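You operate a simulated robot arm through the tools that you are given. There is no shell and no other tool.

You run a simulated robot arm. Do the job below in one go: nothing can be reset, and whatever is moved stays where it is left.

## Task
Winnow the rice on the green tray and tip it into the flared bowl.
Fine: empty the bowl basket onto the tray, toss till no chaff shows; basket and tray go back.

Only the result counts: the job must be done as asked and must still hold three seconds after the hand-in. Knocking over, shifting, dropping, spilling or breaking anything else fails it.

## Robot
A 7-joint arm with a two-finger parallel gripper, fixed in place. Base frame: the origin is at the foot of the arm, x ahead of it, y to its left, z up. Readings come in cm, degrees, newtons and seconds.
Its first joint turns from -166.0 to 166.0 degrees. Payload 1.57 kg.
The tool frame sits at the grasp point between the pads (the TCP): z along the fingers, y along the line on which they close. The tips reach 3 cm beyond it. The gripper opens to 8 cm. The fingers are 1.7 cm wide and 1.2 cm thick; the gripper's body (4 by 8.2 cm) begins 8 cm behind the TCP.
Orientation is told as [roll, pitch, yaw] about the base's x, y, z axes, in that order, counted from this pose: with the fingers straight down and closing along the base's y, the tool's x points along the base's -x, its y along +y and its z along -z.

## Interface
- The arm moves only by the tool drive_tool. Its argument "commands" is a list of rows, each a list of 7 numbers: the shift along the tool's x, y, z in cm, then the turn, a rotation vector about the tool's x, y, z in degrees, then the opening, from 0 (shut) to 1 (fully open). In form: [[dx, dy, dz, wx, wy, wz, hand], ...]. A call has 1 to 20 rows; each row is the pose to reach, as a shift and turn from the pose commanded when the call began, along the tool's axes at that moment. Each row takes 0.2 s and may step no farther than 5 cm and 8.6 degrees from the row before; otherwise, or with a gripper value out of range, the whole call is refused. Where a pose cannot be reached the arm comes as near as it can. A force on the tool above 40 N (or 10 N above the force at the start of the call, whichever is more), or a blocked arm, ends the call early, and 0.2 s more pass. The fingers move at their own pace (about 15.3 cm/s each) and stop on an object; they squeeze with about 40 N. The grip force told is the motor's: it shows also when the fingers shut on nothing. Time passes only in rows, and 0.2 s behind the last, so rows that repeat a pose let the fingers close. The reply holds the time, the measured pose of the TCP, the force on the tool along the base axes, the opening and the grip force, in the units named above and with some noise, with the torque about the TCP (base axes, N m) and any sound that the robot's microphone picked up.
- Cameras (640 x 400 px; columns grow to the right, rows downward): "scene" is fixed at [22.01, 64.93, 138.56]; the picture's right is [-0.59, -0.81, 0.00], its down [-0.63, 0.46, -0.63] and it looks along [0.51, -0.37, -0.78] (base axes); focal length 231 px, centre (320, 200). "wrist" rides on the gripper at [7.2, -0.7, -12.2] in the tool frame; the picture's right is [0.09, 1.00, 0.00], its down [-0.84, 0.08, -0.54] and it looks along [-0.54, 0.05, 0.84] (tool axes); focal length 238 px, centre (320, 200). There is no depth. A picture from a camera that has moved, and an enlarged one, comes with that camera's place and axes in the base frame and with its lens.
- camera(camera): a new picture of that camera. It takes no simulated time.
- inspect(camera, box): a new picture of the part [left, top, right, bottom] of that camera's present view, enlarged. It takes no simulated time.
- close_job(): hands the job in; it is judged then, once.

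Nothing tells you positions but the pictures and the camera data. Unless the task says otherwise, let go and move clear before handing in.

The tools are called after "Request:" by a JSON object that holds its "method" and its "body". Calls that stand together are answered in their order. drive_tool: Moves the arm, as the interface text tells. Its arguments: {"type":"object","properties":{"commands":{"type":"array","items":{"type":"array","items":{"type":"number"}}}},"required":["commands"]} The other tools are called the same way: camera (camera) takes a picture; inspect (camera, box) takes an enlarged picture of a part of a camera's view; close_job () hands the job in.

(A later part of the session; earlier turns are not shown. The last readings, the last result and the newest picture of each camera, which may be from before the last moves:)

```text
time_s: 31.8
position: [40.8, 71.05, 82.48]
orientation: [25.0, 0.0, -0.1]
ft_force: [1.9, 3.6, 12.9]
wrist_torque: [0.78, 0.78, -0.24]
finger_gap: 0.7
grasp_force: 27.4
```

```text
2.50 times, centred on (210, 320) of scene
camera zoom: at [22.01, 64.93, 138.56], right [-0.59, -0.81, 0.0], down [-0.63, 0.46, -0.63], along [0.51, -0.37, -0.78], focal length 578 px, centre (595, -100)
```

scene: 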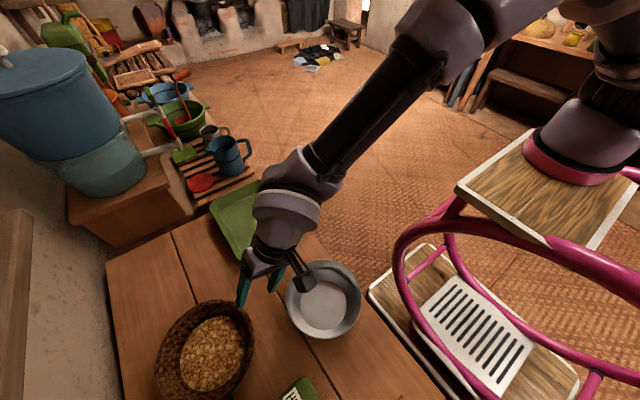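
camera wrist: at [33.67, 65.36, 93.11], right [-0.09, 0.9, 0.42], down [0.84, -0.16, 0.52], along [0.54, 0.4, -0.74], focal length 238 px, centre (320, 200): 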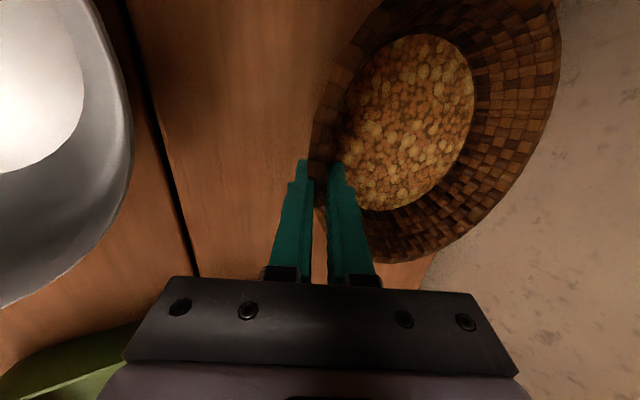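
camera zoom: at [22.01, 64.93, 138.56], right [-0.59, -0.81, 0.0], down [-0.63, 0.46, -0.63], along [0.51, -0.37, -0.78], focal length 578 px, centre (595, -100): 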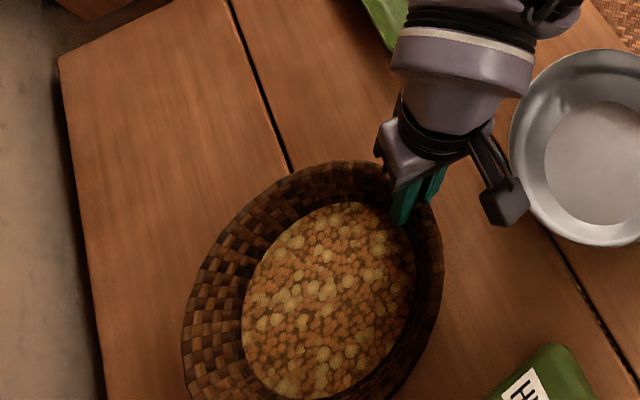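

Gripped: gap 0.7 cm with 27 N. The basket tipped slightly as the wall aligned with the pads. Lifting gently a few centimetres to test the hold.

Request:
{"method": "drive_tool", "body": {"commands": [[0, 0.21, -0.45, 0, 0, 0, 0], [0, 0.42, -0.91, 0, 0, 0, 0], [0, 0.85, -1.81, 0, 0, 0, 0], [0, 1.27, -2.72, 0, 0, 0, 0], [0, 1.69, -3.62, 0, 0, 0, 0], [0, 1.69, -3.62, 0, 0, 0, 0]]}}

Request:
{"method": "camera", "body": {"camera": "wrist"}}

Request:
{"method": "inspect", "body": {"camera": "scene", "box": [100, 200, 340, 400]}}

```text
time_s: 33.2
position: [40.93, 71.02, 86.21]
orientation: [25.0, 0.0, -0.1]
ft_force: [-0.1, 0.6, -0.4]
wrist_torque: [-0.12, -0.06, -0.03]
finger_gap: 0.4
grasp_force: 25.0
```

```text
taken
camera wrist: at [33.67, 65.38, 96.98], right [-0.09, 0.9, 0.42], down [0.84, -0.16, 0.52], along [0.54, 0.4, -0.74], focal length 238 px, centre (320, 200)
```

wrist: 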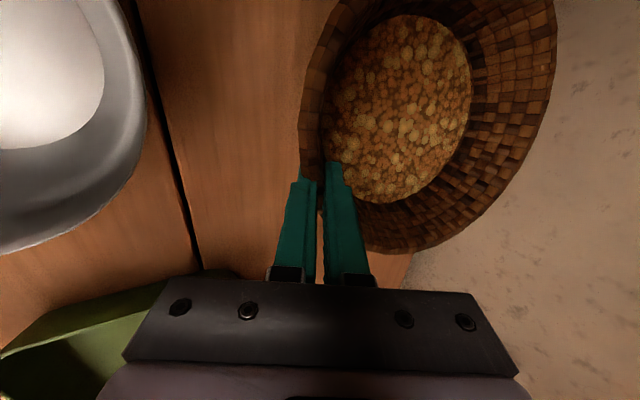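

```text
2.00 times, centred on (220, 300) of scene
camera zoom: at [22.01, 64.93, 138.56], right [-0.59, -0.81, 0.0], down [-0.63, 0.46, -0.63], along [0.51, -0.37, -0.78], focal length 462 px, centre (520, 0)
```

zoom: 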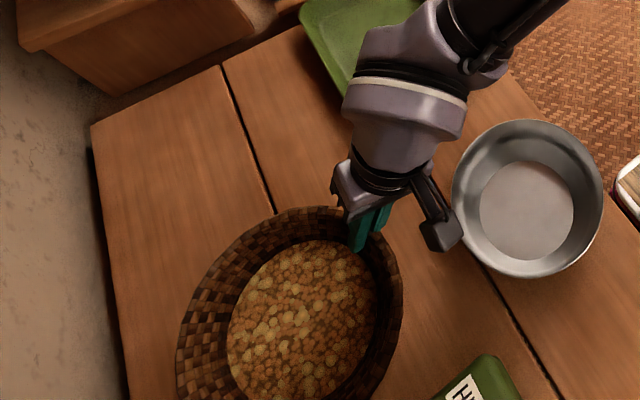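

The basket is lifted and moving with the gripper (it is light). I'll raise it to about z = 100 and re-check the grip.

Request:
{"method": "drive_tool", "body": {"commands": [[0, 0.6, -1.27, 0, 0, 0, 0], [0, 1.48, -3.17, 0, 0, 0, 0], [0, 2.54, -5.4, 0, 0, 0, 0], [0, 3.6, -7.7, 0, 0, 0, 0], [0, 4.65, -9.97, 0, 0, 0, 0], [0, 5.5, -11.8, 0, 0, 0, 0], [0, 5.92, -12.68, 0, 0, 0, 0], [0, 5.92, -12.68, 0, 0, 0, 0]]}}

Request:
{"method": "camera", "body": {"camera": "wrist"}}

Request:
{"method": "camera", "body": {"camera": "scene"}}

```text
time_s: 35.0
position: [40.94, 71.08, 100.22]
orientation: [25.0, 0.0, 0.0]
ft_force: [-0.2, 0.5, -0.4]
wrist_torque: [-0.1, -0.03, 0.01]
finger_gap: 0.39
grasp_force: 24.5
```

```text
taken
camera wrist: at [33.69, 65.35, 111.0], right [-0.09, 0.9, 0.42], down [0.84, -0.16, 0.52], along [0.54, 0.4, -0.74], focal length 238 px, centre (320, 200)
```

wrist: 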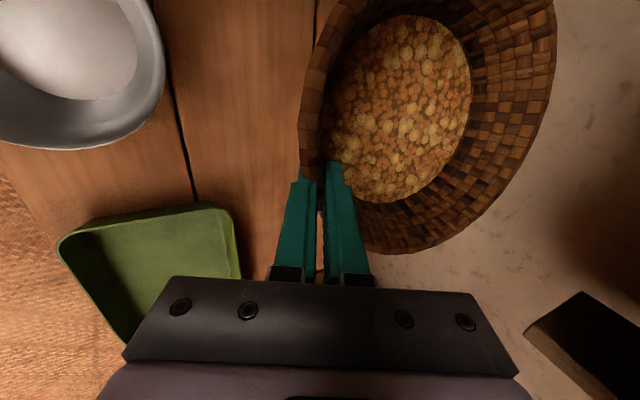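

```text
taken
```

scene: 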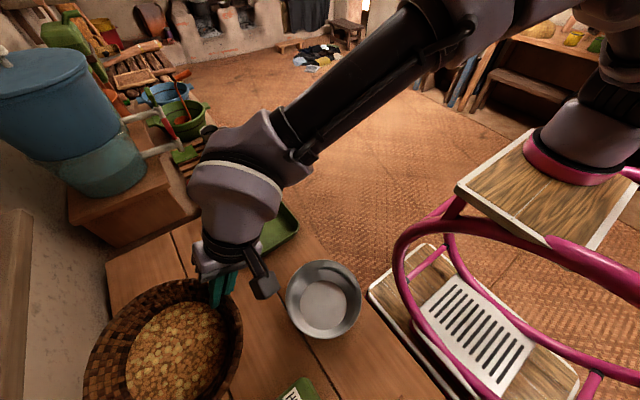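

The basket is held level and stable. Now I'll swing it (yaw +90°) while carrying it toward the tray, keeping it level and high.

Request:
{"method": "drive_tool", "body": {"commands": [[-0.42, -0.42, -0.2, 0, 1.14, -2.45, 0], [-1.27, -1.27, -0.59, 0, 3.43, -7.34, 0], [-2.39, -2.4, -1.12, 0, 6.48, -13.86, 0], [-3.66, -3.67, -1.71, 0, 9.91, -21.19, 0], [-4.92, -4.94, -2.31, 0, 13.34, -28.53, 0], [-6.19, -6.21, -2.9, 0, 16.76, -35.86, 0], [-7.45, -7.48, -3.49, 0, 20.19, -43.2, 0], [-8.72, -8.75, -4.09, 0, 23.62, -50.53, 0], [-9.98, -10.03, -4.68, 0, 27.05, -57.87, 0], [-11.25, -11.3, -5.27, 0, 30.48, -65.2, 0], [-12.37, -12.43, -5.8, 0, 33.53, -71.72, 0], [-13.22, -13.27, -6.19, 0, 35.81, -76.61, 0], [-13.78, -13.84, -6.46, 0, 37.34, -79.87, 0], [-14.06, -14.12, -6.59, 0, 38.1, -81.5, 0], [-14.06, -14.12, -6.59, 0, 38.1, -81.5, 0]]}}

Request:
{"method": "camera", "body": {"camera": "wrist"}}

Request:
{"method": "camera", "body": {"camera": "scene"}}

```text
time_s: 38.2
position: [54.91, 55.51, 100.19]
orientation: [25.2, 0.1, 89.9]
ft_force: [0.6, 0.6, -0.9]
wrist_torque: [0.03, -0.11, 0.02]
finger_gap: 0.35
grasp_force: 24.2
```

```text
taken
camera wrist: at [60.71, 48.31, 110.95], right [-0.9, -0.09, 0.42], down [0.16, 0.84, 0.52], along [-0.4, 0.54, -0.74], focal length 238 px, centre (320, 200)
```

wrist: 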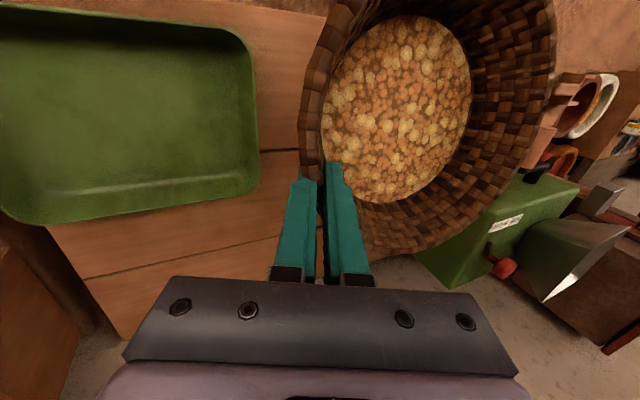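

```text
taken
```

scene: 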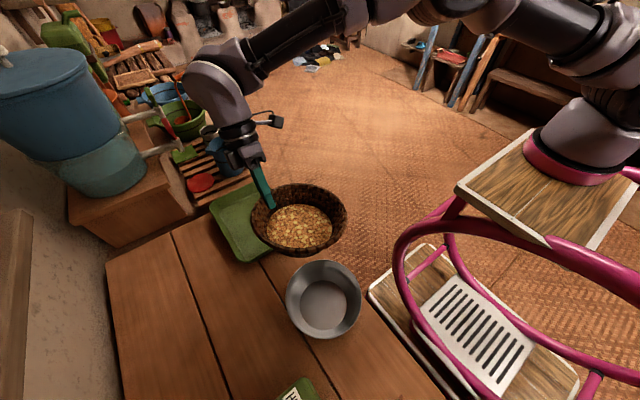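

The basket is level at about (46, 55.5), ready to pour over its −x lip onto the tray. First a modest tilt to 21° with the wrist pivot held, checking that reach is fine.

Request:
{"method": "drive_tool", "body": {"commands": [[-0.15, -1.2, 0.1, 3.5, 0, 0, 0], [-0.3, -2.58, 0.11, 7, 0, 0, 0], [-0.5, -3.8, 0, 10.5, 0, 0, 0], [-0.65, -5.09, -0.18, 14, 0, 0, 0], [-0.8, -6.3, -0.45, 17.5, 0, 0, 0], [-1, -7.59, -0.74, 21, 0, 0, 0], [-1, -7.59, -0.74, 21, 0, 0, 0]]}}

Request:
{"method": "camera", "body": {"camera": "scene"}}

Request:
{"method": "camera", "body": {"camera": "wrist"}}

```text
time_s: 39.8
position: [62.13, 56.46, 97.7]
orientation: [4.1, 0.1, 90.0]
ft_force: [0.9, -0.8, -1.6]
wrist_torque: [0.02, -0.1, 0.0]
finger_gap: 0.38
grasp_force: 24.4
```

```text
taken
```

scene: 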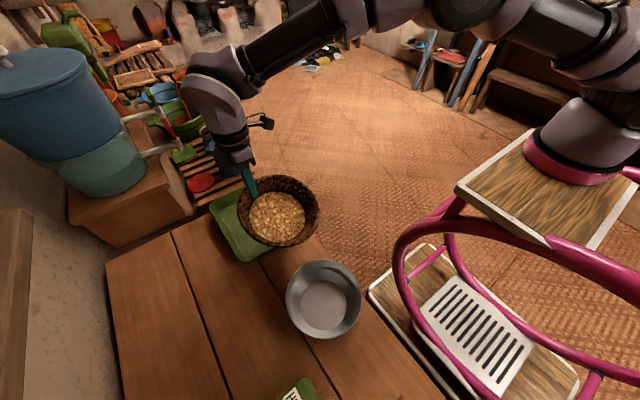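

```text
taken
camera wrist: at [63.58, 49.32, 109.76], right [-0.99, -0.09, 0.07], down [-0.04, 0.84, 0.55], along [-0.11, 0.54, -0.84], focal length 238 px, centre (320, 200)
```

wrist: 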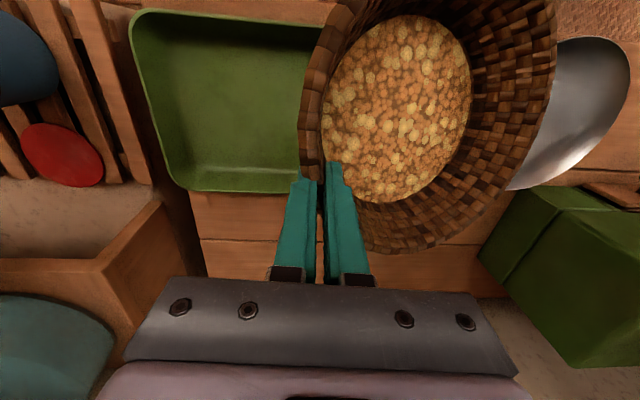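

Reach is fine and the rice hasn't shifted. Now the full pour: rotate through to 112° while the lip stays above the tray's middle.

Request:
{"method": "drive_tool", "body": {"commands": [[0, -2.48, 0.13, 7, 0, 0, 0], [0, -5.02, -0.15, 14, 0, 0, 0], [0, -7.44, -0.72, 21, 0, 0, 0], [0, -9.77, -1.79, 28, 0, 0, 0], [0, -11.99, -2.94, 35, 0, 0, 0], [0, -12.19, -3.5, 38.5, 0, 0, 0], [0, -12.22, -4.06, 42, 0, 0, 0], [0, -11.99, -4.47, 45.5, 0, 0, 0], [0, -11.66, -4.83, 49, 0, 0, 0], [0, -10.9, -5.14, 52.5, 0, 0, 0], [0, -10.02, -5.31, 56, 0, 0, 0], [0, -8.95, -5.5, 59.5, 0, 0, 0], [0, -7.9, -5.57, 63, 0, 0, 0], [0, -5.7, -5.51, 70, 0, 0, 0], [0, -3.52, -5.16, 77, 0, 0, 0], [0, -1.45, -4.61, 84, 0, 0, 0], [0, 0.59, -3.77, 91, 0, 0, 0], [0, 0.59, -3.77, 91, 0, 0, 0]]}}

Request:
{"method": "camera", "body": {"camera": "scene"}}

Request:
{"method": "camera", "body": {"camera": "wrist"}}

```text
time_s: 43.6
position: [61.84, 56.54, 101.65]
orientation: [-87.0, 0.1, 90.0]
ft_force: [0.4, 0.0, -0.6]
wrist_torque: [0.01, 0.09, 0.03]
finger_gap: 0.39
grasp_force: 24.7
```

```text
taken
```

scene: 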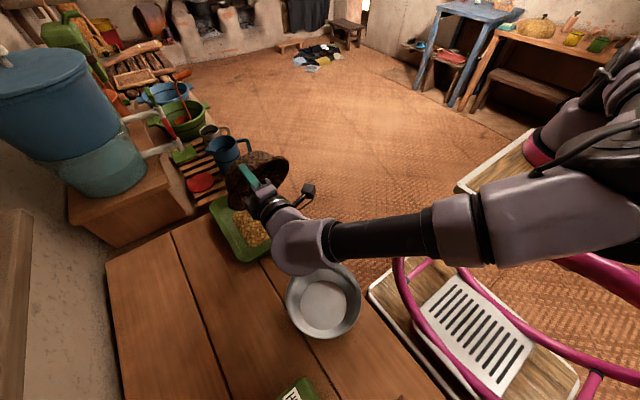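

```text
taken
camera wrist: at [49.65, 49.32, 102.75], right [-0.05, -0.09, -0.99], down [-0.54, 0.84, -0.05], along [0.84, 0.54, -0.09], focal length 238 px, centre (320, 200)
```

wrist: 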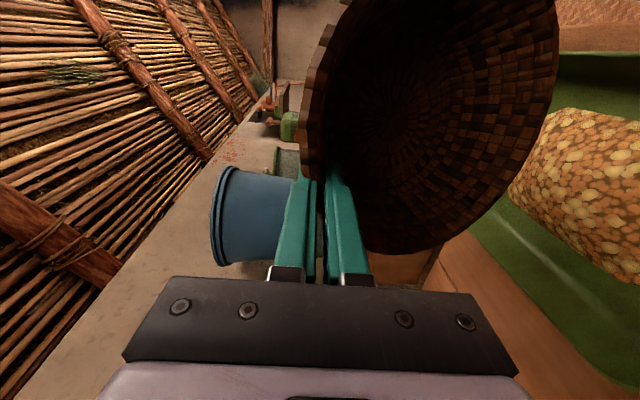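

The rice has landed on the tray and the basket looks empty. Checking for spills.

Request:
{"method": "inspect", "body": {"camera": "scene", "box": [180, 140, 340, 280]}}

Request:
{"method": "inspect", "body": {"camera": "wrist", "box": [300, 0, 640, 380]}}

```text
2.86 times, centred on (260, 210) of scene
camera zoom: at [22.01, 64.93, 138.56], right [-0.59, -0.81, 0.0], down [-0.63, 0.46, -0.63], along [0.51, -0.37, -0.78], focal length 661 px, centre (491, 171)
```

zoom: 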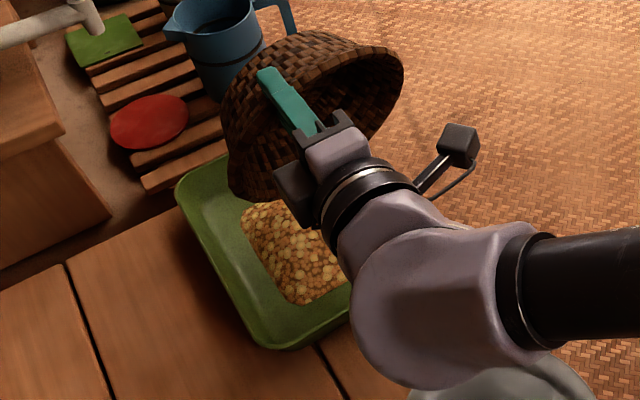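

```text
1.05 times, centred on (470, 190) of wrist (not enlarged: the box is as wide or as high as the picture)
camera zoom: at [49.65, 49.32, 102.75], right [-0.05, -0.09, -0.99], down [-0.54, 0.84, -0.05], along [0.84, 0.54, -0.09], focal length 251 px, centre (162, 210)
```

zoom: 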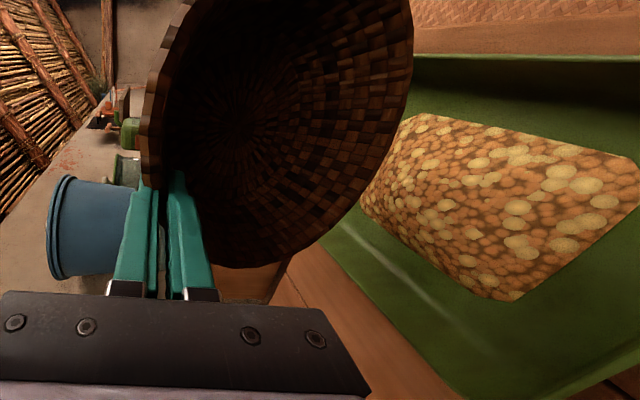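

The basket is empty and no grains lie outside the tray. Now reversing: rotate the basket upright again, away from the rice.

Request:
{"method": "drive_tool", "body": {"commands": [[0.07, -0.14, -0.5, -8, 0, 0, 0], [0.15, -0.28, -1.01, -16, 0, 0, 0], [0.22, -0.42, -1.51, -24, 0, 0, 0], [0.3, -0.57, -2.01, -32, 0, 0, 0], [0.37, -0.71, -2.52, -40, 0, 0, 0], [0.45, -0.85, -3.02, -48, 0, 0, 0], [0.52, -0.99, -3.52, -56, 0, 0, 0], [0.59, -1.13, -4.03, -64, 0, 0, 0], [0.67, -1.27, -4.53, -72, 0, 0, 0], [0.74, -1.41, -5.04, -80, 0, 0, 0], [0.82, -1.56, -5.54, -88, 0, 0, 0], [0.89, -1.7, -6.04, -96, 0, 0, 0], [0.97, -1.84, -6.55, -104, 0, 0, 0], [1.04, -1.98, -7.05, -112, 0, 0, 0], [1.04, -1.98, -7.05, -112, 0, 0, 0]]}}

Request:
{"method": "camera", "body": {"camera": "scene"}}

Request:
{"method": "camera", "body": {"camera": "wrist"}}

```text
time_s: 46.8
position: [54.83, 55.38, 103.88]
orientation: [25.2, 0.0, 89.9]
ft_force: [-0.3, 0.9, -0.8]
wrist_torque: [0.0, -0.13, 0.01]
finger_gap: 0.4
grasp_force: 24.3
```

```text
taken
```

scene: 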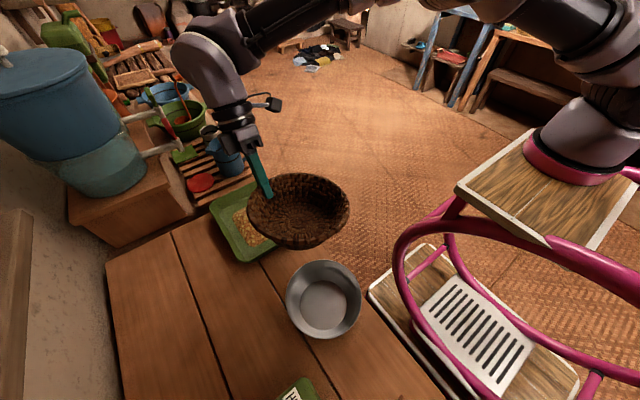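

```text
taken
camera wrist: at [60.61, 48.25, 114.6], right [-0.9, -0.09, 0.42], down [0.16, 0.84, 0.52], along [-0.4, 0.54, -0.74], focal length 238 px, centre (320, 200)
```

wrist: 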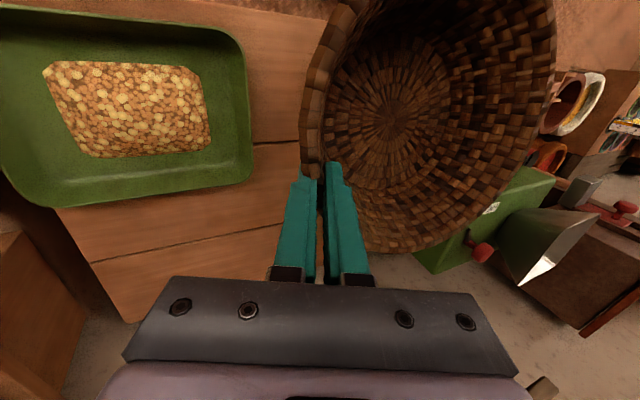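

Now yaw back −90° and carry the empty basket to above its original place.

Request:
{"method": "drive_tool", "body": {"commands": [[-0.47, 0.3, 0.34, 0, -1.14, 2.45, 0], [-1.41, 0.91, 1.01, 0, -3.43, 7.34, 0], [-2.66, 1.72, 1.9, 0, -6.48, 13.86, 0], [-4.07, 2.63, 2.91, 0, -9.91, 21.19, 0], [-5.48, 3.54, 3.92, 0, -13.34, 28.53, 0], [-6.89, 4.44, 4.93, 0, -16.76, 35.86, 0], [-8.31, 5.35, 5.94, 0, -20.19, 43.2, 0], [-9.72, 6.26, 6.94, 0, -23.62, 50.53, 0], [-11.13, 7.17, 7.95, 0, -27.05, 57.87, 0], [-12.54, 8.08, 8.96, 0, -30.48, 65.2, 0], [-13.79, 8.89, 9.86, 0, -33.53, 71.72, 0], [-14.73, 9.49, 10.53, 0, -35.81, 76.61, 0], [-15.36, 9.9, 10.98, 0, -37.34, 79.87, 0], [-15.67, 10.1, 11.2, 0, -38.1, 81.5, 0], [-15.67, 10.1, 11.2, 0, -38.1, 81.5, 0]]}}

Request:
{"method": "camera", "body": {"camera": "wrist"}}

Request:
{"method": "camera", "body": {"camera": "scene"}}

```text
time_s: 50.0
position: [41.03, 71.07, 98.04]
orientation: [25.0, 0.0, -0.1]
ft_force: [-0.3, -1.2, -0.9]
wrist_torque: [-0.08, -0.02, -0.05]
finger_gap: 0.4
grasp_force: 24.6
```

```text
taken
camera wrist: at [33.8, 65.42, 108.73], right [-0.09, 0.9, 0.42], down [0.84, -0.16, 0.52], along [0.54, 0.4, -0.74], focal length 238 px, centre (320, 200)
```

wrist: 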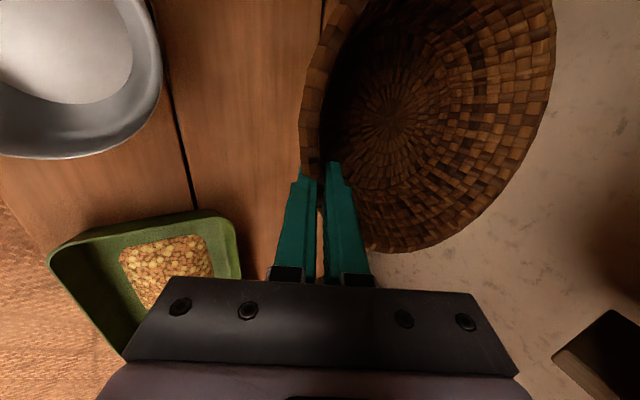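

```text
taken
```

scene: 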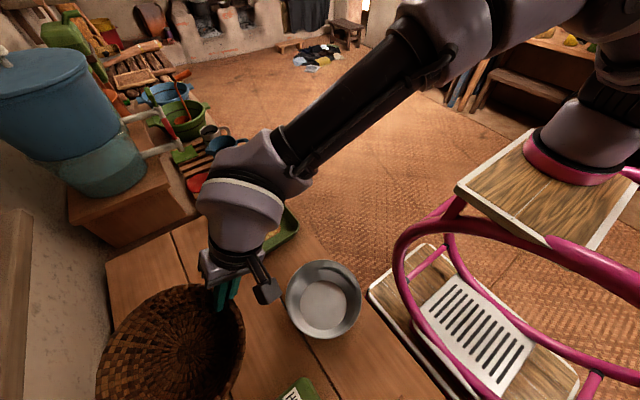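

The basket seems to sit slightly differently in the grip than at first. I'll look closely to determine its exact pose in the gripper before putting it down.

Request:
{"method": "inspect", "body": {"camera": "wrist", "box": [280, 0, 600, 270]}}

Request:
{"method": "inspect", "body": {"camera": "scene", "box": [80, 220, 300, 400]}}

```text
1.48 times, centred on (440, 135) of wrist
camera zoom: at [33.8, 65.42, 108.73], right [-0.09, 0.9, 0.42], down [0.84, -0.16, 0.52], along [0.54, 0.4, -0.74], focal length 353 px, centre (142, 296)
```

zoom: 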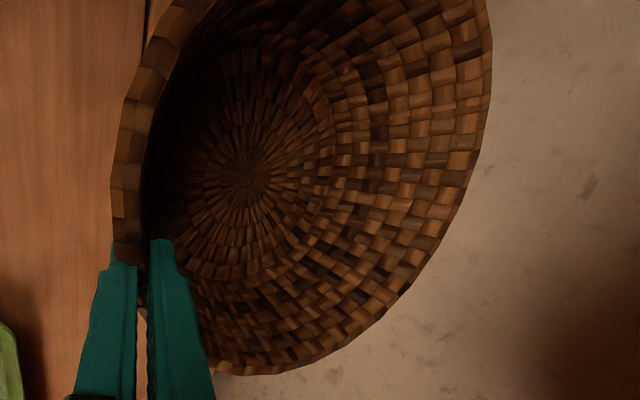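

```text
2.22 times, centred on (190, 310) of scene
camera zoom: at [22.01, 64.93, 138.56], right [-0.59, -0.81, 0.0], down [-0.63, 0.46, -0.63], along [0.51, -0.37, -0.78], focal length 514 px, centre (609, -44)
```

zoom: 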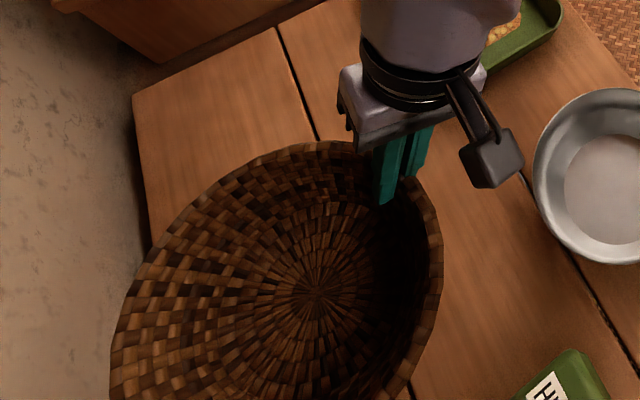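

The basket is slightly offset/tilted in the grip. I'll lower it to just above the table (where it hung safely right after lifting) and compare against the original scene view.

Request:
{"method": "drive_tool", "body": {"commands": [[0, -1.0, 2.1, 0, 0, 0, 0], [0, -2.0, 4.3, 0, 0, 0, 0], [0, -3.0, 6.4, 0, 0, 0, 0], [0, -4.0, 8.6, 0, 0, 0, 0], [0, -4.65, 9.97, 0, 0, 0, 0], [0, -4.98, 10.7, 0, 0, 0, 0], [0, -4.98, 10.7, 0, 0, 0, 0]]}}

Request:
{"method": "inspect", "body": {"camera": "scene", "box": [150, 280, 330, 400]}}

Request:
{"method": "camera", "body": {"camera": "wrist"}}

```text
time_s: 51.6
position: [40.89, 71.1, 86.07]
orientation: [24.9, 0.0, 0.0]
ft_force: [0.3, -0.2, -1.6]
wrist_torque: [-0.09, -0.06, -0.02]
finger_gap: 0.37
grasp_force: 24.3
```

```text
3.33 times, centred on (240, 340) of scene
camera zoom: at [22.01, 64.93, 138.56], right [-0.59, -0.81, 0.0], down [-0.63, 0.46, -0.63], along [0.51, -0.37, -0.78], focal length 771 px, centre (587, -267)
```

zoom: 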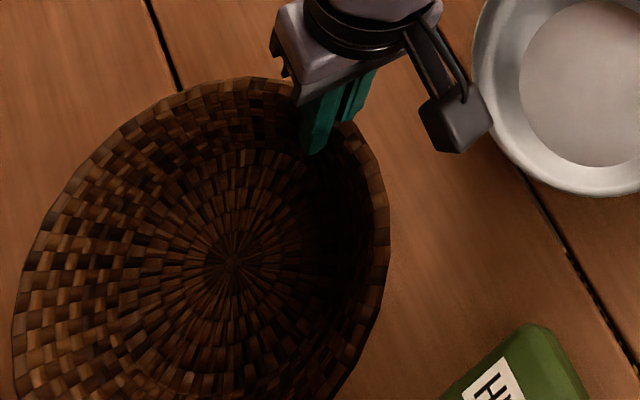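

```text
taken
camera wrist: at [33.73, 65.39, 96.85], right [-0.09, 0.9, 0.42], down [0.84, -0.16, 0.52], along [0.54, 0.4, -0.74], focal length 238 px, centre (320, 200)
```

wrist: 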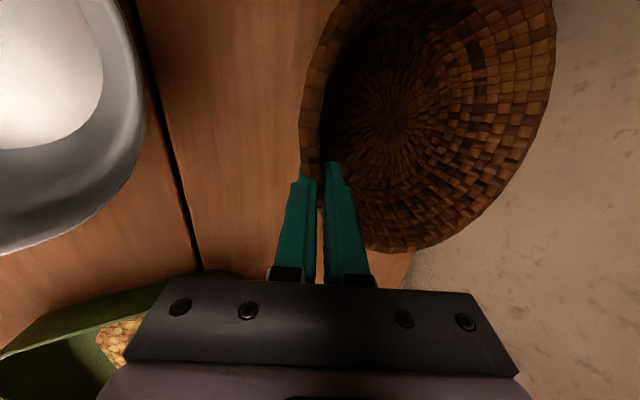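

Fitting the rim in the scene view: the basket hangs nearly level with its centre at ≈ (37.9, 79.4) versus the original (40.9, 79.6), i.e. it slid ~3 cm along the rim in the grip. I'll shift +3 cm in x and lower to just above the table.

Request:
{"method": "drive_tool", "body": {"commands": [[-1.0, 0.05, 0, 0, 0, 0, 0], [-2.0, 0.1, 0, 0, 0, 0, 0], [-3.0, 0.18, 0.08, 0, 0, 0, 0], [-3.0, -0.3, 1.1, 0, 0, 0, 0], [-3.0, -0.85, 2.3, 0, 0, 0, 0], [-3.0, -1.1, 2.8, 0, 0, 0, 0], [-3.0, -1.1, 2.8, 0, 0, 0, 0]]}}

Request:
{"method": "inspect", "body": {"camera": "scene", "box": [150, 280, 330, 400]}}

Request:
{"method": "camera", "body": {"camera": "wrist"}}

```text
time_s: 53.2
position: [43.93, 71.3, 83.25]
orientation: [25.1, 0.0, 0.0]
ft_force: [0.2, -3.1, 7.7]
wrist_torque: [0.25, 0.65, 0.27]
finger_gap: 0.4
grasp_force: 24.7
```

```text
3.33 times, centred on (240, 340) of scene
camera zoom: at [22.01, 64.93, 138.56], right [-0.59, -0.81, 0.0], down [-0.63, 0.46, -0.63], along [0.51, -0.37, -0.78], focal length 771 px, centre (587, -267)
```

zoom: 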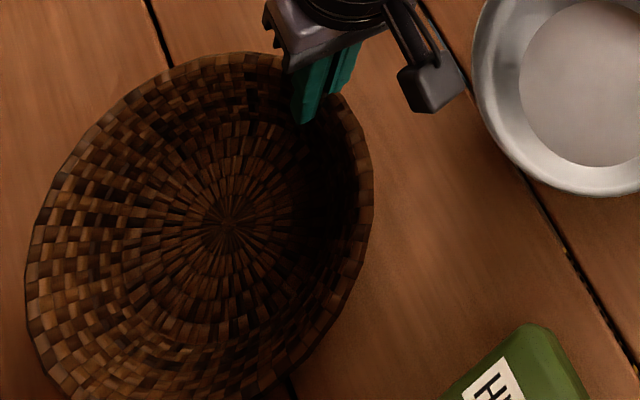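

```text
taken
camera wrist: at [36.8, 65.59, 93.98], right [-0.09, 0.9, 0.42], down [0.84, -0.16, 0.52], along [0.54, 0.4, -0.74], focal length 238 px, centre (320, 200)
```

wrist: 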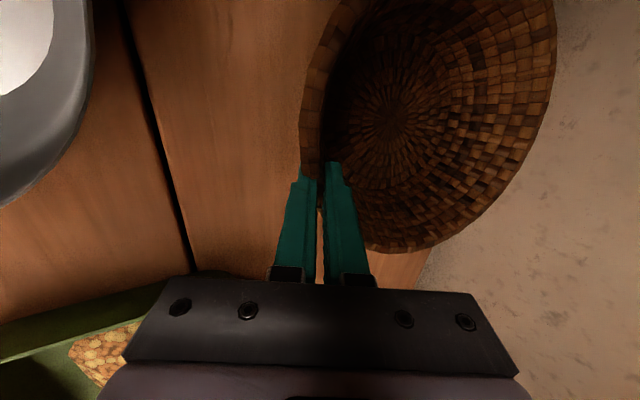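

Contact is felt at the −x edge of the base, so the basket hangs ~6° low on that side. I'll ease up, rotate 6° about the y axis to level it, and lower again.

Request:
{"method": "drive_tool", "body": {"commands": [[0, 0.15, -0.3, 0, 0, 0, 0], [0, 0.15, -0.3, 0, 2.72, 1.27, 0], [0, 0.15, -0.3, 0, 5.44, 2.54, 0], [0, -0.05, 0.1, 0, 5.44, 2.54, 0], [0, -0.2, 0.4, 0, 5.44, 2.54, 0], [0, -0.2, 0.4, 0, 5.44, 2.54, 0]]}}

Request:
{"method": "inspect", "body": {"camera": "scene", "box": [150, 280, 330, 400]}}

```text
time_s: 54.6
position: [44.04, 71.21, 82.74]
orientation: [25.0, 6.0, 0.0]
ft_force: [0.6, 0.2, -1.6]
wrist_torque: [-0.11, -0.06, 0.0]
finger_gap: 0.38
grasp_force: 24.3
```

```text
3.33 times, centred on (240, 340) of scene
camera zoom: at [22.01, 64.93, 138.56], right [-0.59, -0.81, 0.0], down [-0.63, 0.46, -0.63], along [0.51, -0.37, -0.78], focal length 771 px, centre (587, -267)
```

zoom: 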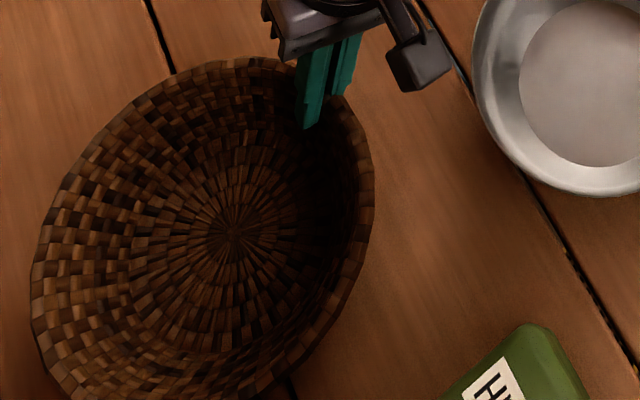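

No contact yet and the outline nearly matches the original. Lowering in small steps until contact.

Request:
{"method": "drive_tool", "body": {"commands": [[-0.02, -0.08, 0.18, 0, 0, 0, 0], [-0.04, -0.17, 0.36, 0, 0, 0, 0], [-0.06, -0.25, 0.54, 0, 0, 0, 0], [-0.06, -0.25, 0.54, 0, 0, 0, 0]]}}

```text
time_s: 55.6
position: [44.04, 71.36, 82.3]
orientation: [25.2, 6.0, -0.1]
ft_force: [2.4, -0.1, 14.5]
wrist_torque: [0.27, 0.64, -0.02]
finger_gap: 0.38
grasp_force: 24.8
```

Contact, now at the near edge — far side is slightly high. Ease up, level by 5° about x, and lower again.

Request:
{"method": "drive_tool", "body": {"commands": [[0.05, 0.21, -0.45, 0, 0, 0, 0], [0.05, 0.21, -0.45, 2.5, 0, 0, 0], [0.05, 0.21, -0.45, 5, 0, 0, 0], [0.05, 0.21, -0.45, 5, 0, 0, 0]]}}

Request:
{"method": "inspect", "body": {"camera": "scene", "box": [150, 280, 330, 400]}}

```text
time_s: 56.6
position: [43.88, 71.3, 82.51]
orientation: [19.9, 6.0, 0.1]
ft_force: [0.0, 1.0, 0.6]
wrist_torque: [0.08, 0.17, -0.07]
finger_gap: 0.38
grasp_force: 24.4
```

```text
3.33 times, centred on (240, 340) of scene
camera zoom: at [22.01, 64.93, 138.56], right [-0.59, -0.81, 0.0], down [-0.63, 0.46, -0.63], along [0.51, -0.37, -0.78], focal length 771 px, centre (587, -267)
```

zoom: 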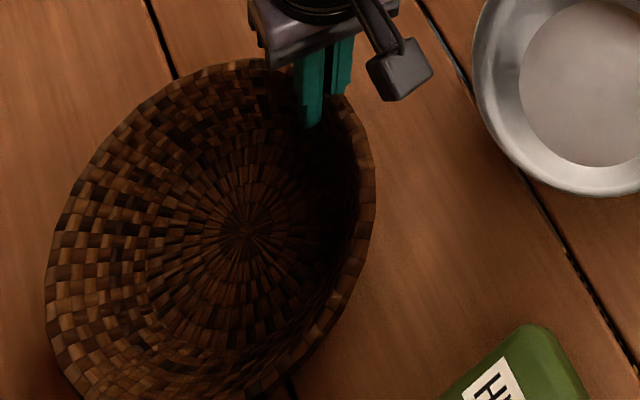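

Outline now closely matches the original resting outline and contact force is near zero. Releasing gently.

Request:
{"method": "drive_tool", "body": {"commands": [[0, 0, 0, 0, 0, 0, 0.1], [0, 0, 0, 0, 0, 0, 0.2], [0, 0, 0, 0, 0, 0, 0.4], [0, 0, 0, 0, 0, 0, 0.6], [0, 0, 0, 0, 0, 0, 0.6]]}}

Request:
{"method": "inspect", "body": {"camera": "scene", "box": [150, 280, 330, 400]}}

Request:
{"method": "camera", "body": {"camera": "wrist"}}

```text
time_s: 57.8
position: [43.93, 71.25, 82.67]
orientation: [20.1, 6.0, 0.0]
ft_force: [-0.3, 0.5, -0.3]
wrist_torque: [-0.01, 0.05, 0.02]
finger_gap: 4.79
grasp_force: 0.0
```

```text
3.33 times, centred on (240, 340) of scene
camera zoom: at [22.01, 64.93, 138.56], right [-0.59, -0.81, 0.0], down [-0.63, 0.46, -0.63], along [0.51, -0.37, -0.78], focal length 771 px, centre (587, -267)
```

zoom: 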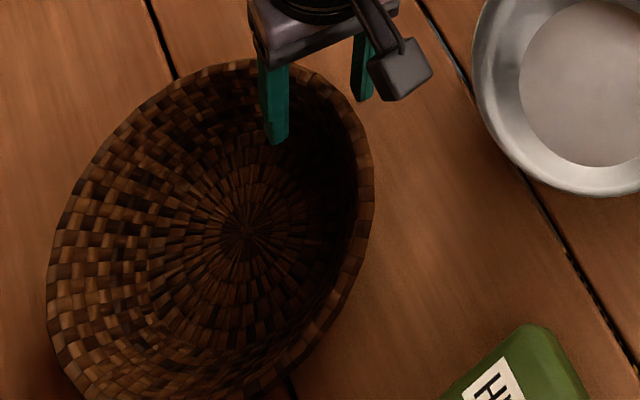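

```text
taken
camera wrist: at [38.0, 66.57, 94.52], right [-0.06, 0.94, 0.35], down [0.89, -0.11, 0.45], along [0.46, 0.33, -0.83], focal length 238 px, centre (320, 200)
```

wrist: 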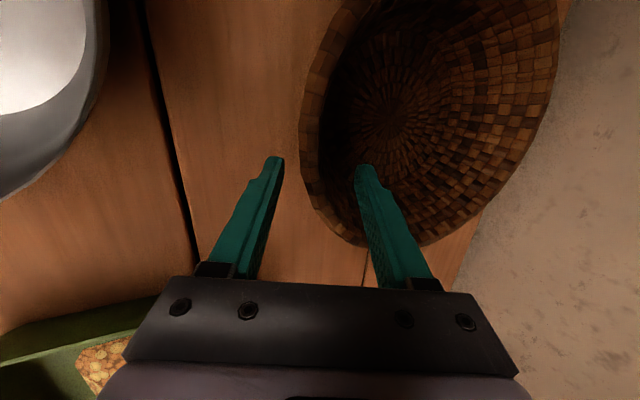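

Basket is back in place (outline within ~0.5 cm of the original) and upright. Now I'll back out of it and move over to look at the near long edge of the tray.

Request:
{"method": "drive_tool", "body": {"commands": [[0, 0, -2, 0, 0, 0, 0.6], [0, 0, -5, 0, 0, 0, 0.6], [0, 0, -8.5, 0, 0, 0, 0.6], [0, 0, -12, 0, 0, 0, 0.6], [-2.1, -2.6, -13.4, 2.5, -0.75, -0.13, 0.6], [-4.2, -5.1, -14.9, 5, -1.5, -0.26, 0.6], [-6.3, -7.7, -16.3, 7.5, -2.25, -0.39, 0.6], [-8.4, -10.3, -17.8, 10, -3, -0.53, 0.6], [-10.4, -12.8, -19.2, 12.5, -3.75, -0.66, 0.6], [-12.5, -15.4, -20.6, 15, -4.5, -0.79, 0.6], [-14.6, -17.9, -22, 17.5, -5.25, -0.92, 0.6], [-16.7, -20.5, -23.5, 20, -6, -1.05, 0.6], [-16.7, -20.5, -23.5, 20, -6, -1.05, 0.6]]}}

Request:
{"method": "camera", "body": {"camera": "wrist"}}

Request:
{"method": "camera", "body": {"camera": "scene"}}

```text
time_s: 60.6
position: [62.23, 43.98, 95.83]
orientation: [0.0, 0.0, 0.0]
ft_force: [-0.2, -0.4, 0.2]
wrist_torque: [-0.01, -0.05, 0.01]
finger_gap: 4.81
grasp_force: 0.1
```

```text
taken
camera wrist: at [55.04, 43.29, 107.95], right [-0.09, 1.0, 0.0], down [0.84, 0.08, 0.54], along [0.54, 0.05, -0.84], focal length 238 px, centre (320, 200)
```

wrist: 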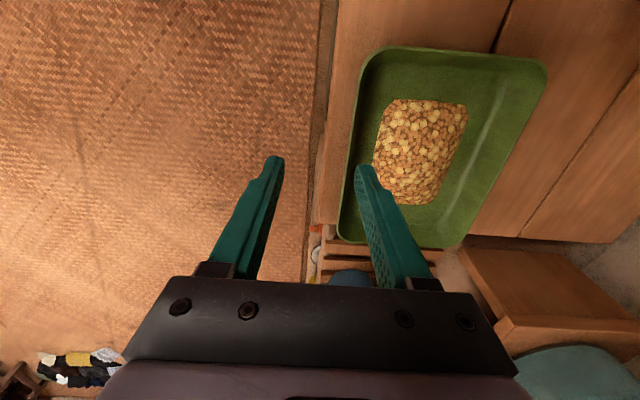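

```text
taken
```

scene: 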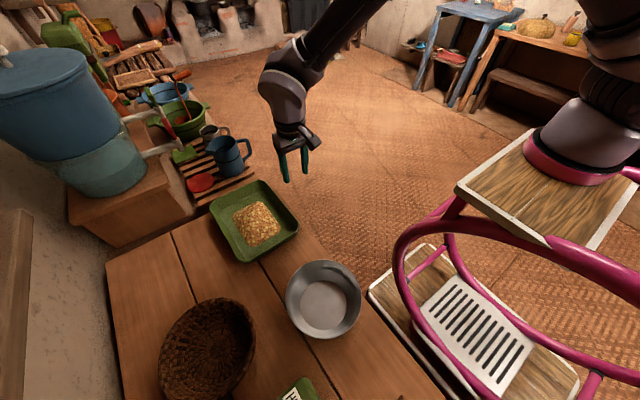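

Request:
{"method": "inspect", "body": {"camera": "wrist", "box": [320, 30, 560, 260]}}

Request:
{"method": "inspect", "body": {"camera": "scene", "box": [190, 165, 320, 275]}}

Request:
{"method": "inspect", "body": {"camera": "scene", "box": [140, 280, 300, 400]}}

```text
1.74 times, centred on (440, 145) of wrist
camera zoom: at [55.04, 43.29, 107.95], right [-0.09, 1.0, 0.0], down [0.84, 0.08, 0.54], along [0.54, 0.05, -0.84], focal length 414 px, centre (111, 296)
```

zoom: 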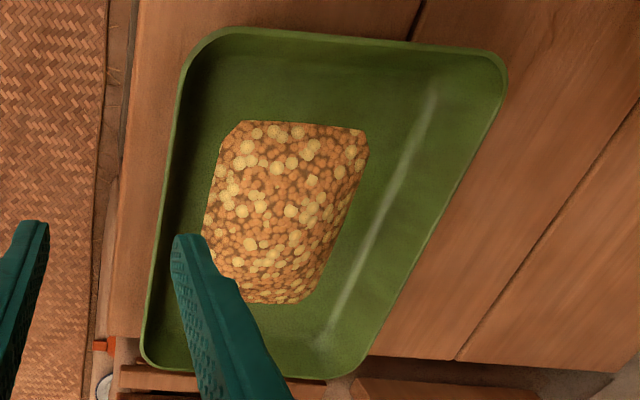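

```text
3.64 times, centred on (255, 220) of scene
camera zoom: at [22.01, 64.93, 138.56], right [-0.59, -0.81, 0.0], down [-0.63, 0.46, -0.63], along [0.51, -0.37, -0.78], focal length 841 px, centre (556, 127)
```

zoom: 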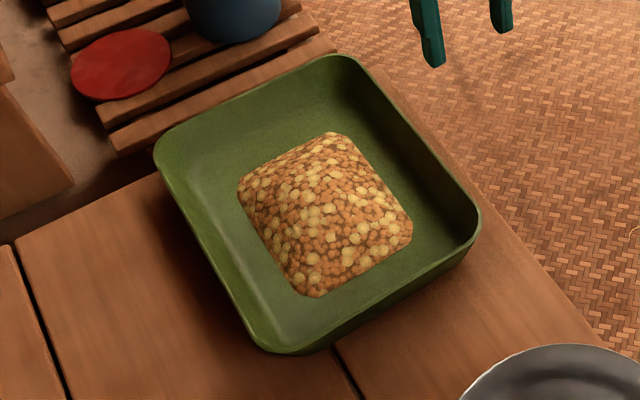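

```text
3.33 times, centred on (220, 340) of scene
camera zoom: at [22.01, 64.93, 138.56], right [-0.59, -0.81, 0.0], down [-0.63, 0.46, -0.63], along [0.51, -0.37, -0.78], focal length 771 px, centre (653, -267)
```

zoom: 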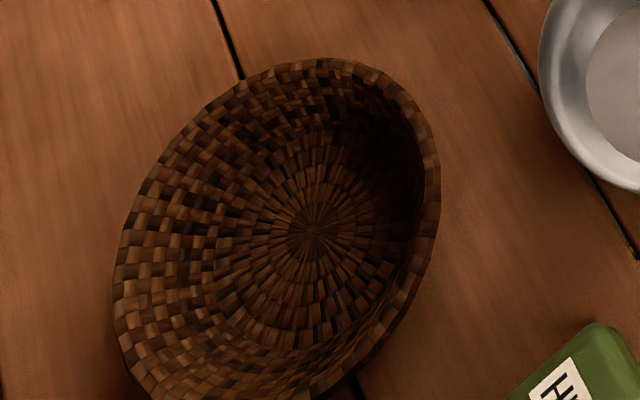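

Basket is fine. The tray rim refines to z ≈ 79.7, near long edge at y ≈ 47.7, tray centre x ≈ 68.2; walls flare only slightly (~8°). I'll go to a stand-off above the middle of that edge with an 8° lean.

Request:
{"method": "drive_tool", "body": {"commands": [[-1.4, 0.7, 2.2, -2, 0, 0, 0.5], [-2.8, 1.4, 4.4, -4, 0, 0, 0.4], [-4.2, 2.2, 6.7, -6, 0, 0, 0.4], [-5.57, 2.9, 9.1, -8, 0, 0, 0.4], [-5.57, 2.9, 9.1, -8, 0, 0, 0.4]]}}

Request:
{"method": "camera", "body": {"camera": "wrist"}}

Request:
{"method": "inspect", "body": {"camera": "scene", "box": [190, 140, 350, 275]}}

```text
time_s: 61.8
position: [67.77, 46.88, 86.82]
orientation: [8.1, -0.1, 0.0]
ft_force: [0.3, 0.2, 0.7]
wrist_torque: [0.02, 0.04, -0.03]
finger_gap: 3.22
grasp_force: 0.1
```

```text
taken
camera wrist: at [60.56, 44.57, 98.67], right [-0.09, 0.99, 0.14], down [0.84, 0.0, 0.55], along [0.54, 0.17, -0.82], focal length 238 px, centre (320, 200)
```

wrist: 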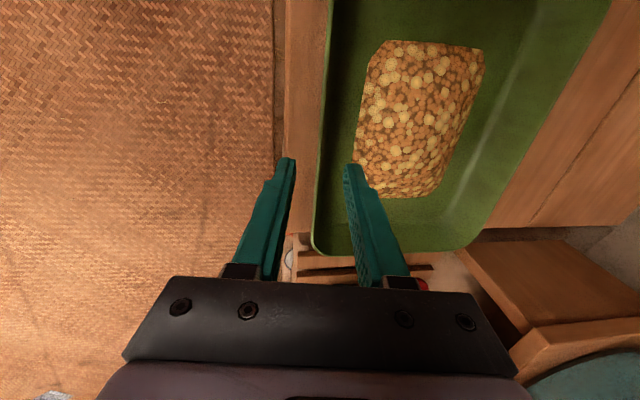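

```text
2.96 times, centred on (270, 208) of scene
camera zoom: at [22.01, 64.93, 138.56], right [-0.59, -0.81, 0.0], down [-0.63, 0.46, -0.63], along [0.51, -0.37, -0.78], focal length 685 px, centre (468, 178)
```

zoom: 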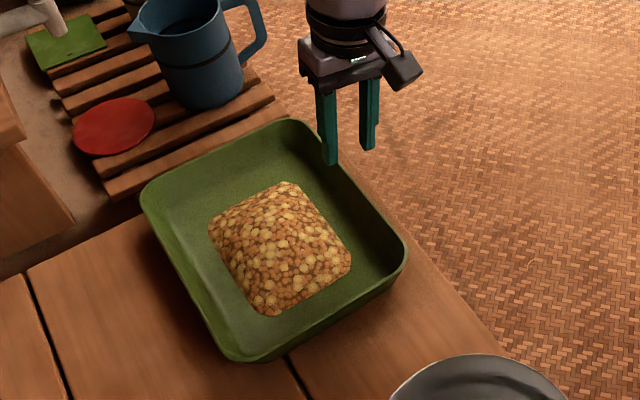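

Aligned with the edge's midpoint. Descending to grip depth in small steps.

Request:
{"method": "drive_tool", "body": {"commands": [[0, 0, 2.5, 0, 0, 0, 0.4], [0, 0, 5, 0, 0, 0, 0.4], [0, 0, 6.5, 0, 0, 0, 0.4], [0, 0, 7.4, 0, 0, 0, 0.4], [0, 0, 7.4, 0, 0, 0, 0.4]]}}

Request:
{"method": "camera", "body": {"camera": "wrist"}}

Request:
{"method": "inspect", "body": {"camera": "scene", "box": [190, 140, 350, 275]}}

```text
time_s: 63.0
position: [67.72, 47.84, 79.52]
orientation: [7.9, 0.0, -0.1]
ft_force: [0.5, -0.5, 0.5]
wrist_torque: [0.0, -0.01, 0.01]
finger_gap: 3.18
grasp_force: 0.0
```

```text
taken
camera wrist: at [60.52, 45.56, 91.33], right [-0.09, 0.99, 0.14], down [0.84, 0.0, 0.55], along [0.54, 0.17, -0.82], focal length 238 px, centre (320, 200)
```

wrist: 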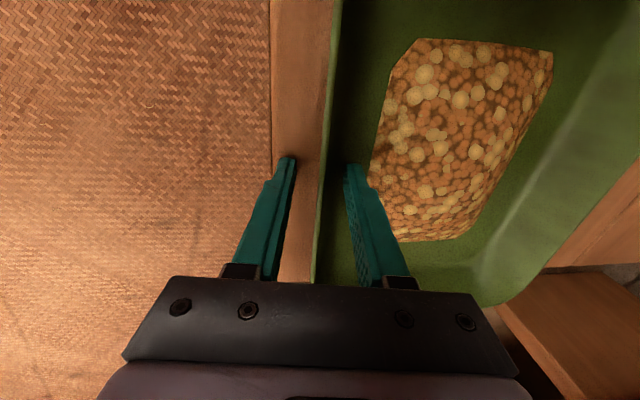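

```text
2.96 times, centred on (270, 208) of scene
camera zoom: at [22.01, 64.93, 138.56], right [-0.59, -0.81, 0.0], down [-0.63, 0.46, -0.63], along [0.51, -0.37, -0.78], focal length 685 px, centre (468, 178)
```

zoom: 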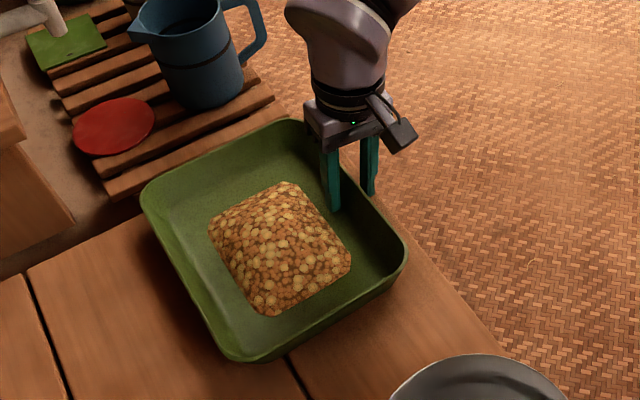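

The rim is centred between the pads. A bit deeper and close.

Request:
{"method": "drive_tool", "body": {"commands": [[0, 0, 0.4, 0, 0, 0, 0.4], [0, 0, 0.7, 0, 0, 0, 0.4], [0, 0, 0.7, 0, 0, 0, 0.25], [0, 0, 0.7, 0, 0, 0, 0.12], [0, 0, 0.7, 0, 0, 0, 0.05], [0, 0, 0.7, 0, 0, 0, 0], [0, 0, 0.7, 0, 0, 0, 0]]}}

Request:
{"method": "camera", "body": {"camera": "wrist"}}

Request:
{"method": "inspect", "body": {"camera": "scene", "box": [190, 140, 350, 275]}}

```text
time_s: 63.6
position: [67.71, 48.14, 79.34]
orientation: [8.3, 0.0, -0.2]
ft_force: [-8.8, -8.9, 16.2]
wrist_torque: [-0.69, 0.31, -0.21]
finger_gap: 3.65
grasp_force: 2.9
stopped in row 2: the force on the tool passed its limit at 45 N (the readings are from after the stop); the commanded pose is now the measured one
```

```text
taken
camera wrist: at [60.52, 45.77, 91.31], right [-0.09, 0.99, 0.14], down [0.84, 0.0, 0.55], along [0.54, 0.17, -0.82], focal length 238 px, centre (320, 200)
```

wrist: 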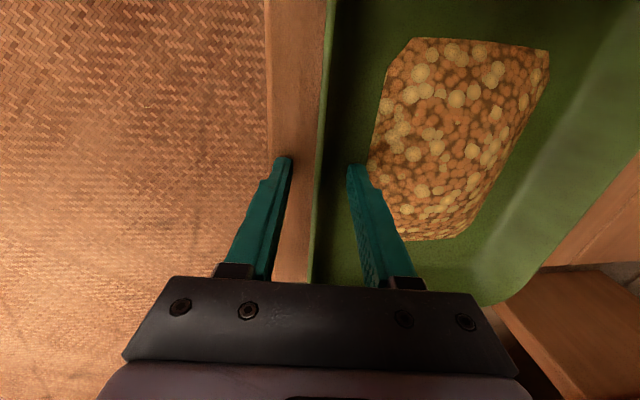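

```text
2.96 times, centred on (270, 208) of scene
camera zoom: at [22.01, 64.93, 138.56], right [-0.59, -0.81, 0.0], down [-0.63, 0.46, -0.63], along [0.51, -0.37, -0.78], focal length 685 px, centre (468, 178)
```

zoom: 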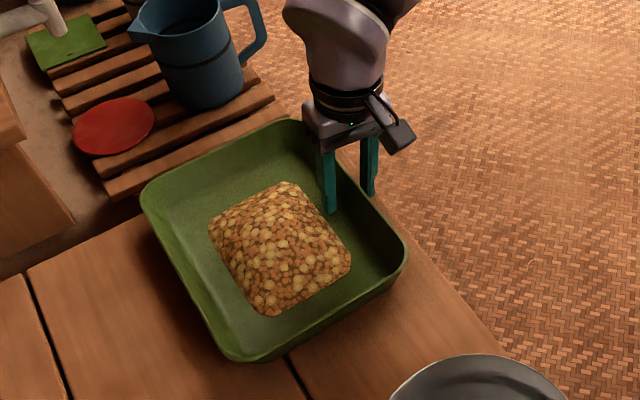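

The outer fingertip touched the table (so the table top is ≈ 75.9). I'll back off 0.4 cm and close there — still ~3 cm of wall overlap.

Request:
{"method": "drive_tool", "body": {"commands": [[0, -0.15, -0.3, 0, 0, 0, 0.4], [0, -0.15, -0.4, 0, 0, 0, 0.4], [0, -0.15, -0.4, 0, 0, 0, 0.3]]}}

Request:
{"method": "inspect", "body": {"camera": "wrist", "box": [220, 120, 440, 300]}}

```text
time_s: 64.4
position: [67.88, 47.9, 79.63]
orientation: [8.2, -0.1, 0.0]
ft_force: [-0.9, -0.8, -1.1]
wrist_torque: [-0.02, 0.0, 0.0]
finger_gap: 2.37
grasp_force: 0.1
```

```text
2.22 times, centred on (330, 210) of wrist
camera zoom: at [60.61, 45.58, 91.53], right [-0.09, 0.99, 0.14], down [0.84, 0.0, 0.55], along [0.54, 0.17, -0.82], focal length 530 px, centre (298, 178)
```

zoom: 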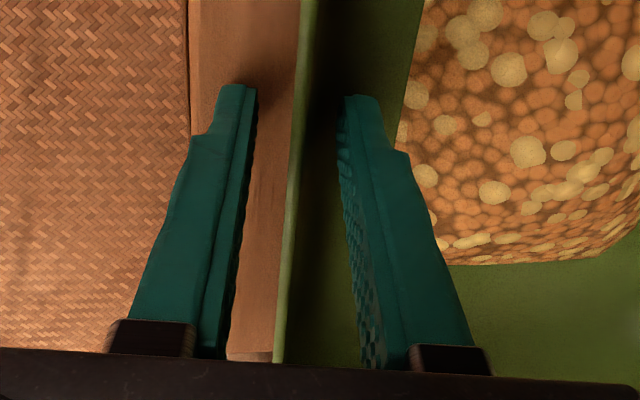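

Rim perfectly centred. Closing.

Request:
{"method": "drive_tool", "body": {"commands": [[0, 0, 0, 0, 0, 0, 0.2], [0, 0, 0, 0, 0, 0, 0.1], [0, 0, 0, 0, 0, 0, 0], [0, 0, 0, 0, 0, 0, 0], [0, 0, 0, 0, 0, 0, 0]]}}

Request:
{"method": "camera", "body": {"camera": "wrist"}}

Request:
{"method": "inspect", "body": {"camera": "scene", "box": [190, 140, 350, 275]}}

```text
time_s: 65.6
position: [67.84, 47.9, 79.66]
orientation: [8.1, -0.2, -0.1]
ft_force: [-0.4, 0.6, 5.0]
wrist_torque: [1.06, -0.09, 0.3]
finger_gap: 0.76
grasp_force: 26.6
```

```text
taken
camera wrist: at [60.59, 45.59, 91.58], right [-0.09, 0.99, 0.14], down [0.84, 0.0, 0.55], along [0.54, 0.17, -0.82], focal length 238 px, centre (320, 200)
```

wrist: 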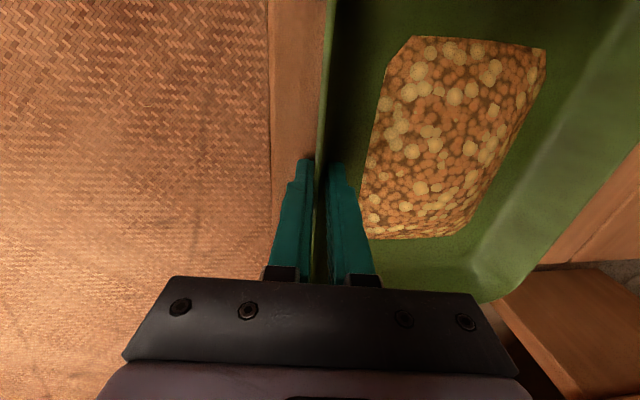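

```text
2.96 times, centred on (270, 208) of scene
camera zoom: at [22.01, 64.93, 138.56], right [-0.59, -0.81, 0.0], down [-0.63, 0.46, -0.63], along [0.51, -0.37, -0.78], focal length 685 px, centre (468, 178)
```

zoom: 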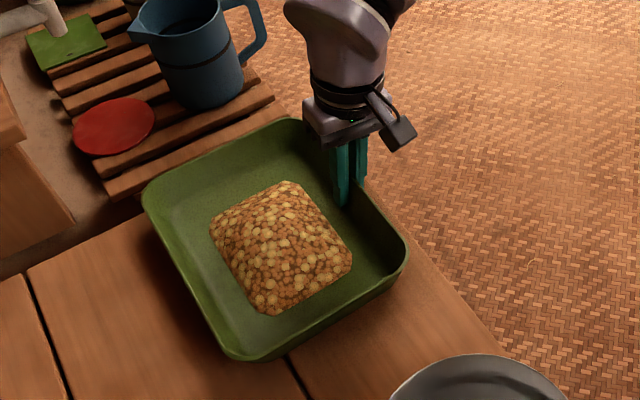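

Gripped firmly (26.6 N). Lifting slowly by 2 cm and checking.

Request:
{"method": "drive_tool", "body": {"commands": [[0, 0.04, -0.3, 0, 0, 0, 0], [0, 0.1, -0.7, 0, 0, 0, 0], [0, 0.18, -1.3, 0, 0, 0, 0], [0, 0.28, -2, 0, 0, 0, 0], [0, 0.28, -2, 0, 0, 0, 0]]}}

Request:
{"method": "camera", "body": {"camera": "wrist"}}

Request:
{"method": "inspect", "body": {"camera": "scene", "box": [190, 140, 350, 275]}}

```text
time_s: 66.8
position: [67.8, 47.91, 81.58]
orientation: [8.1, -0.1, -0.1]
ft_force: [-0.9, -0.5, 2.3]
wrist_torque: [0.59, -0.38, 0.15]
finger_gap: 0.37
grasp_force: 24.7
```

```text
taken
camera wrist: at [60.58, 45.56, 93.53], right [-0.09, 0.99, 0.14], down [0.84, 0.0, 0.55], along [0.54, 0.17, -0.82], focal length 238 px, centre (320, 200)
```

wrist: 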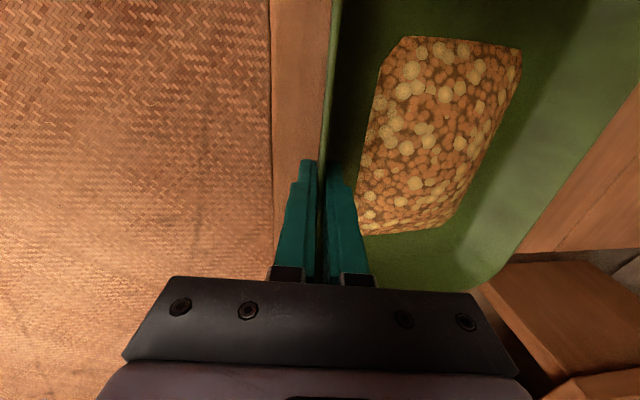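

```text
2.96 times, centred on (270, 208) of scene
camera zoom: at [22.01, 64.93, 138.56], right [-0.59, -0.81, 0.0], down [-0.63, 0.46, -0.63], along [0.51, -0.37, -0.78], focal length 685 px, centre (468, 178)
```

zoom: 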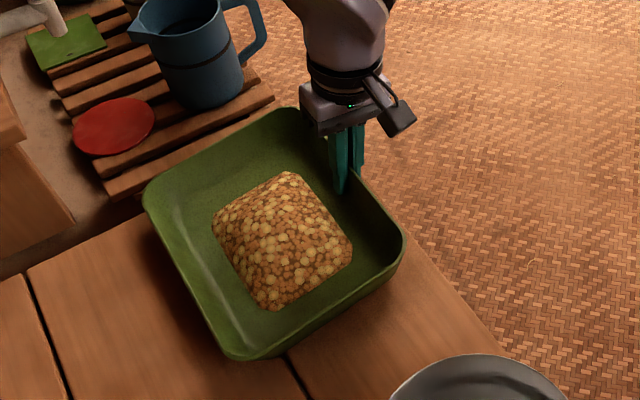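

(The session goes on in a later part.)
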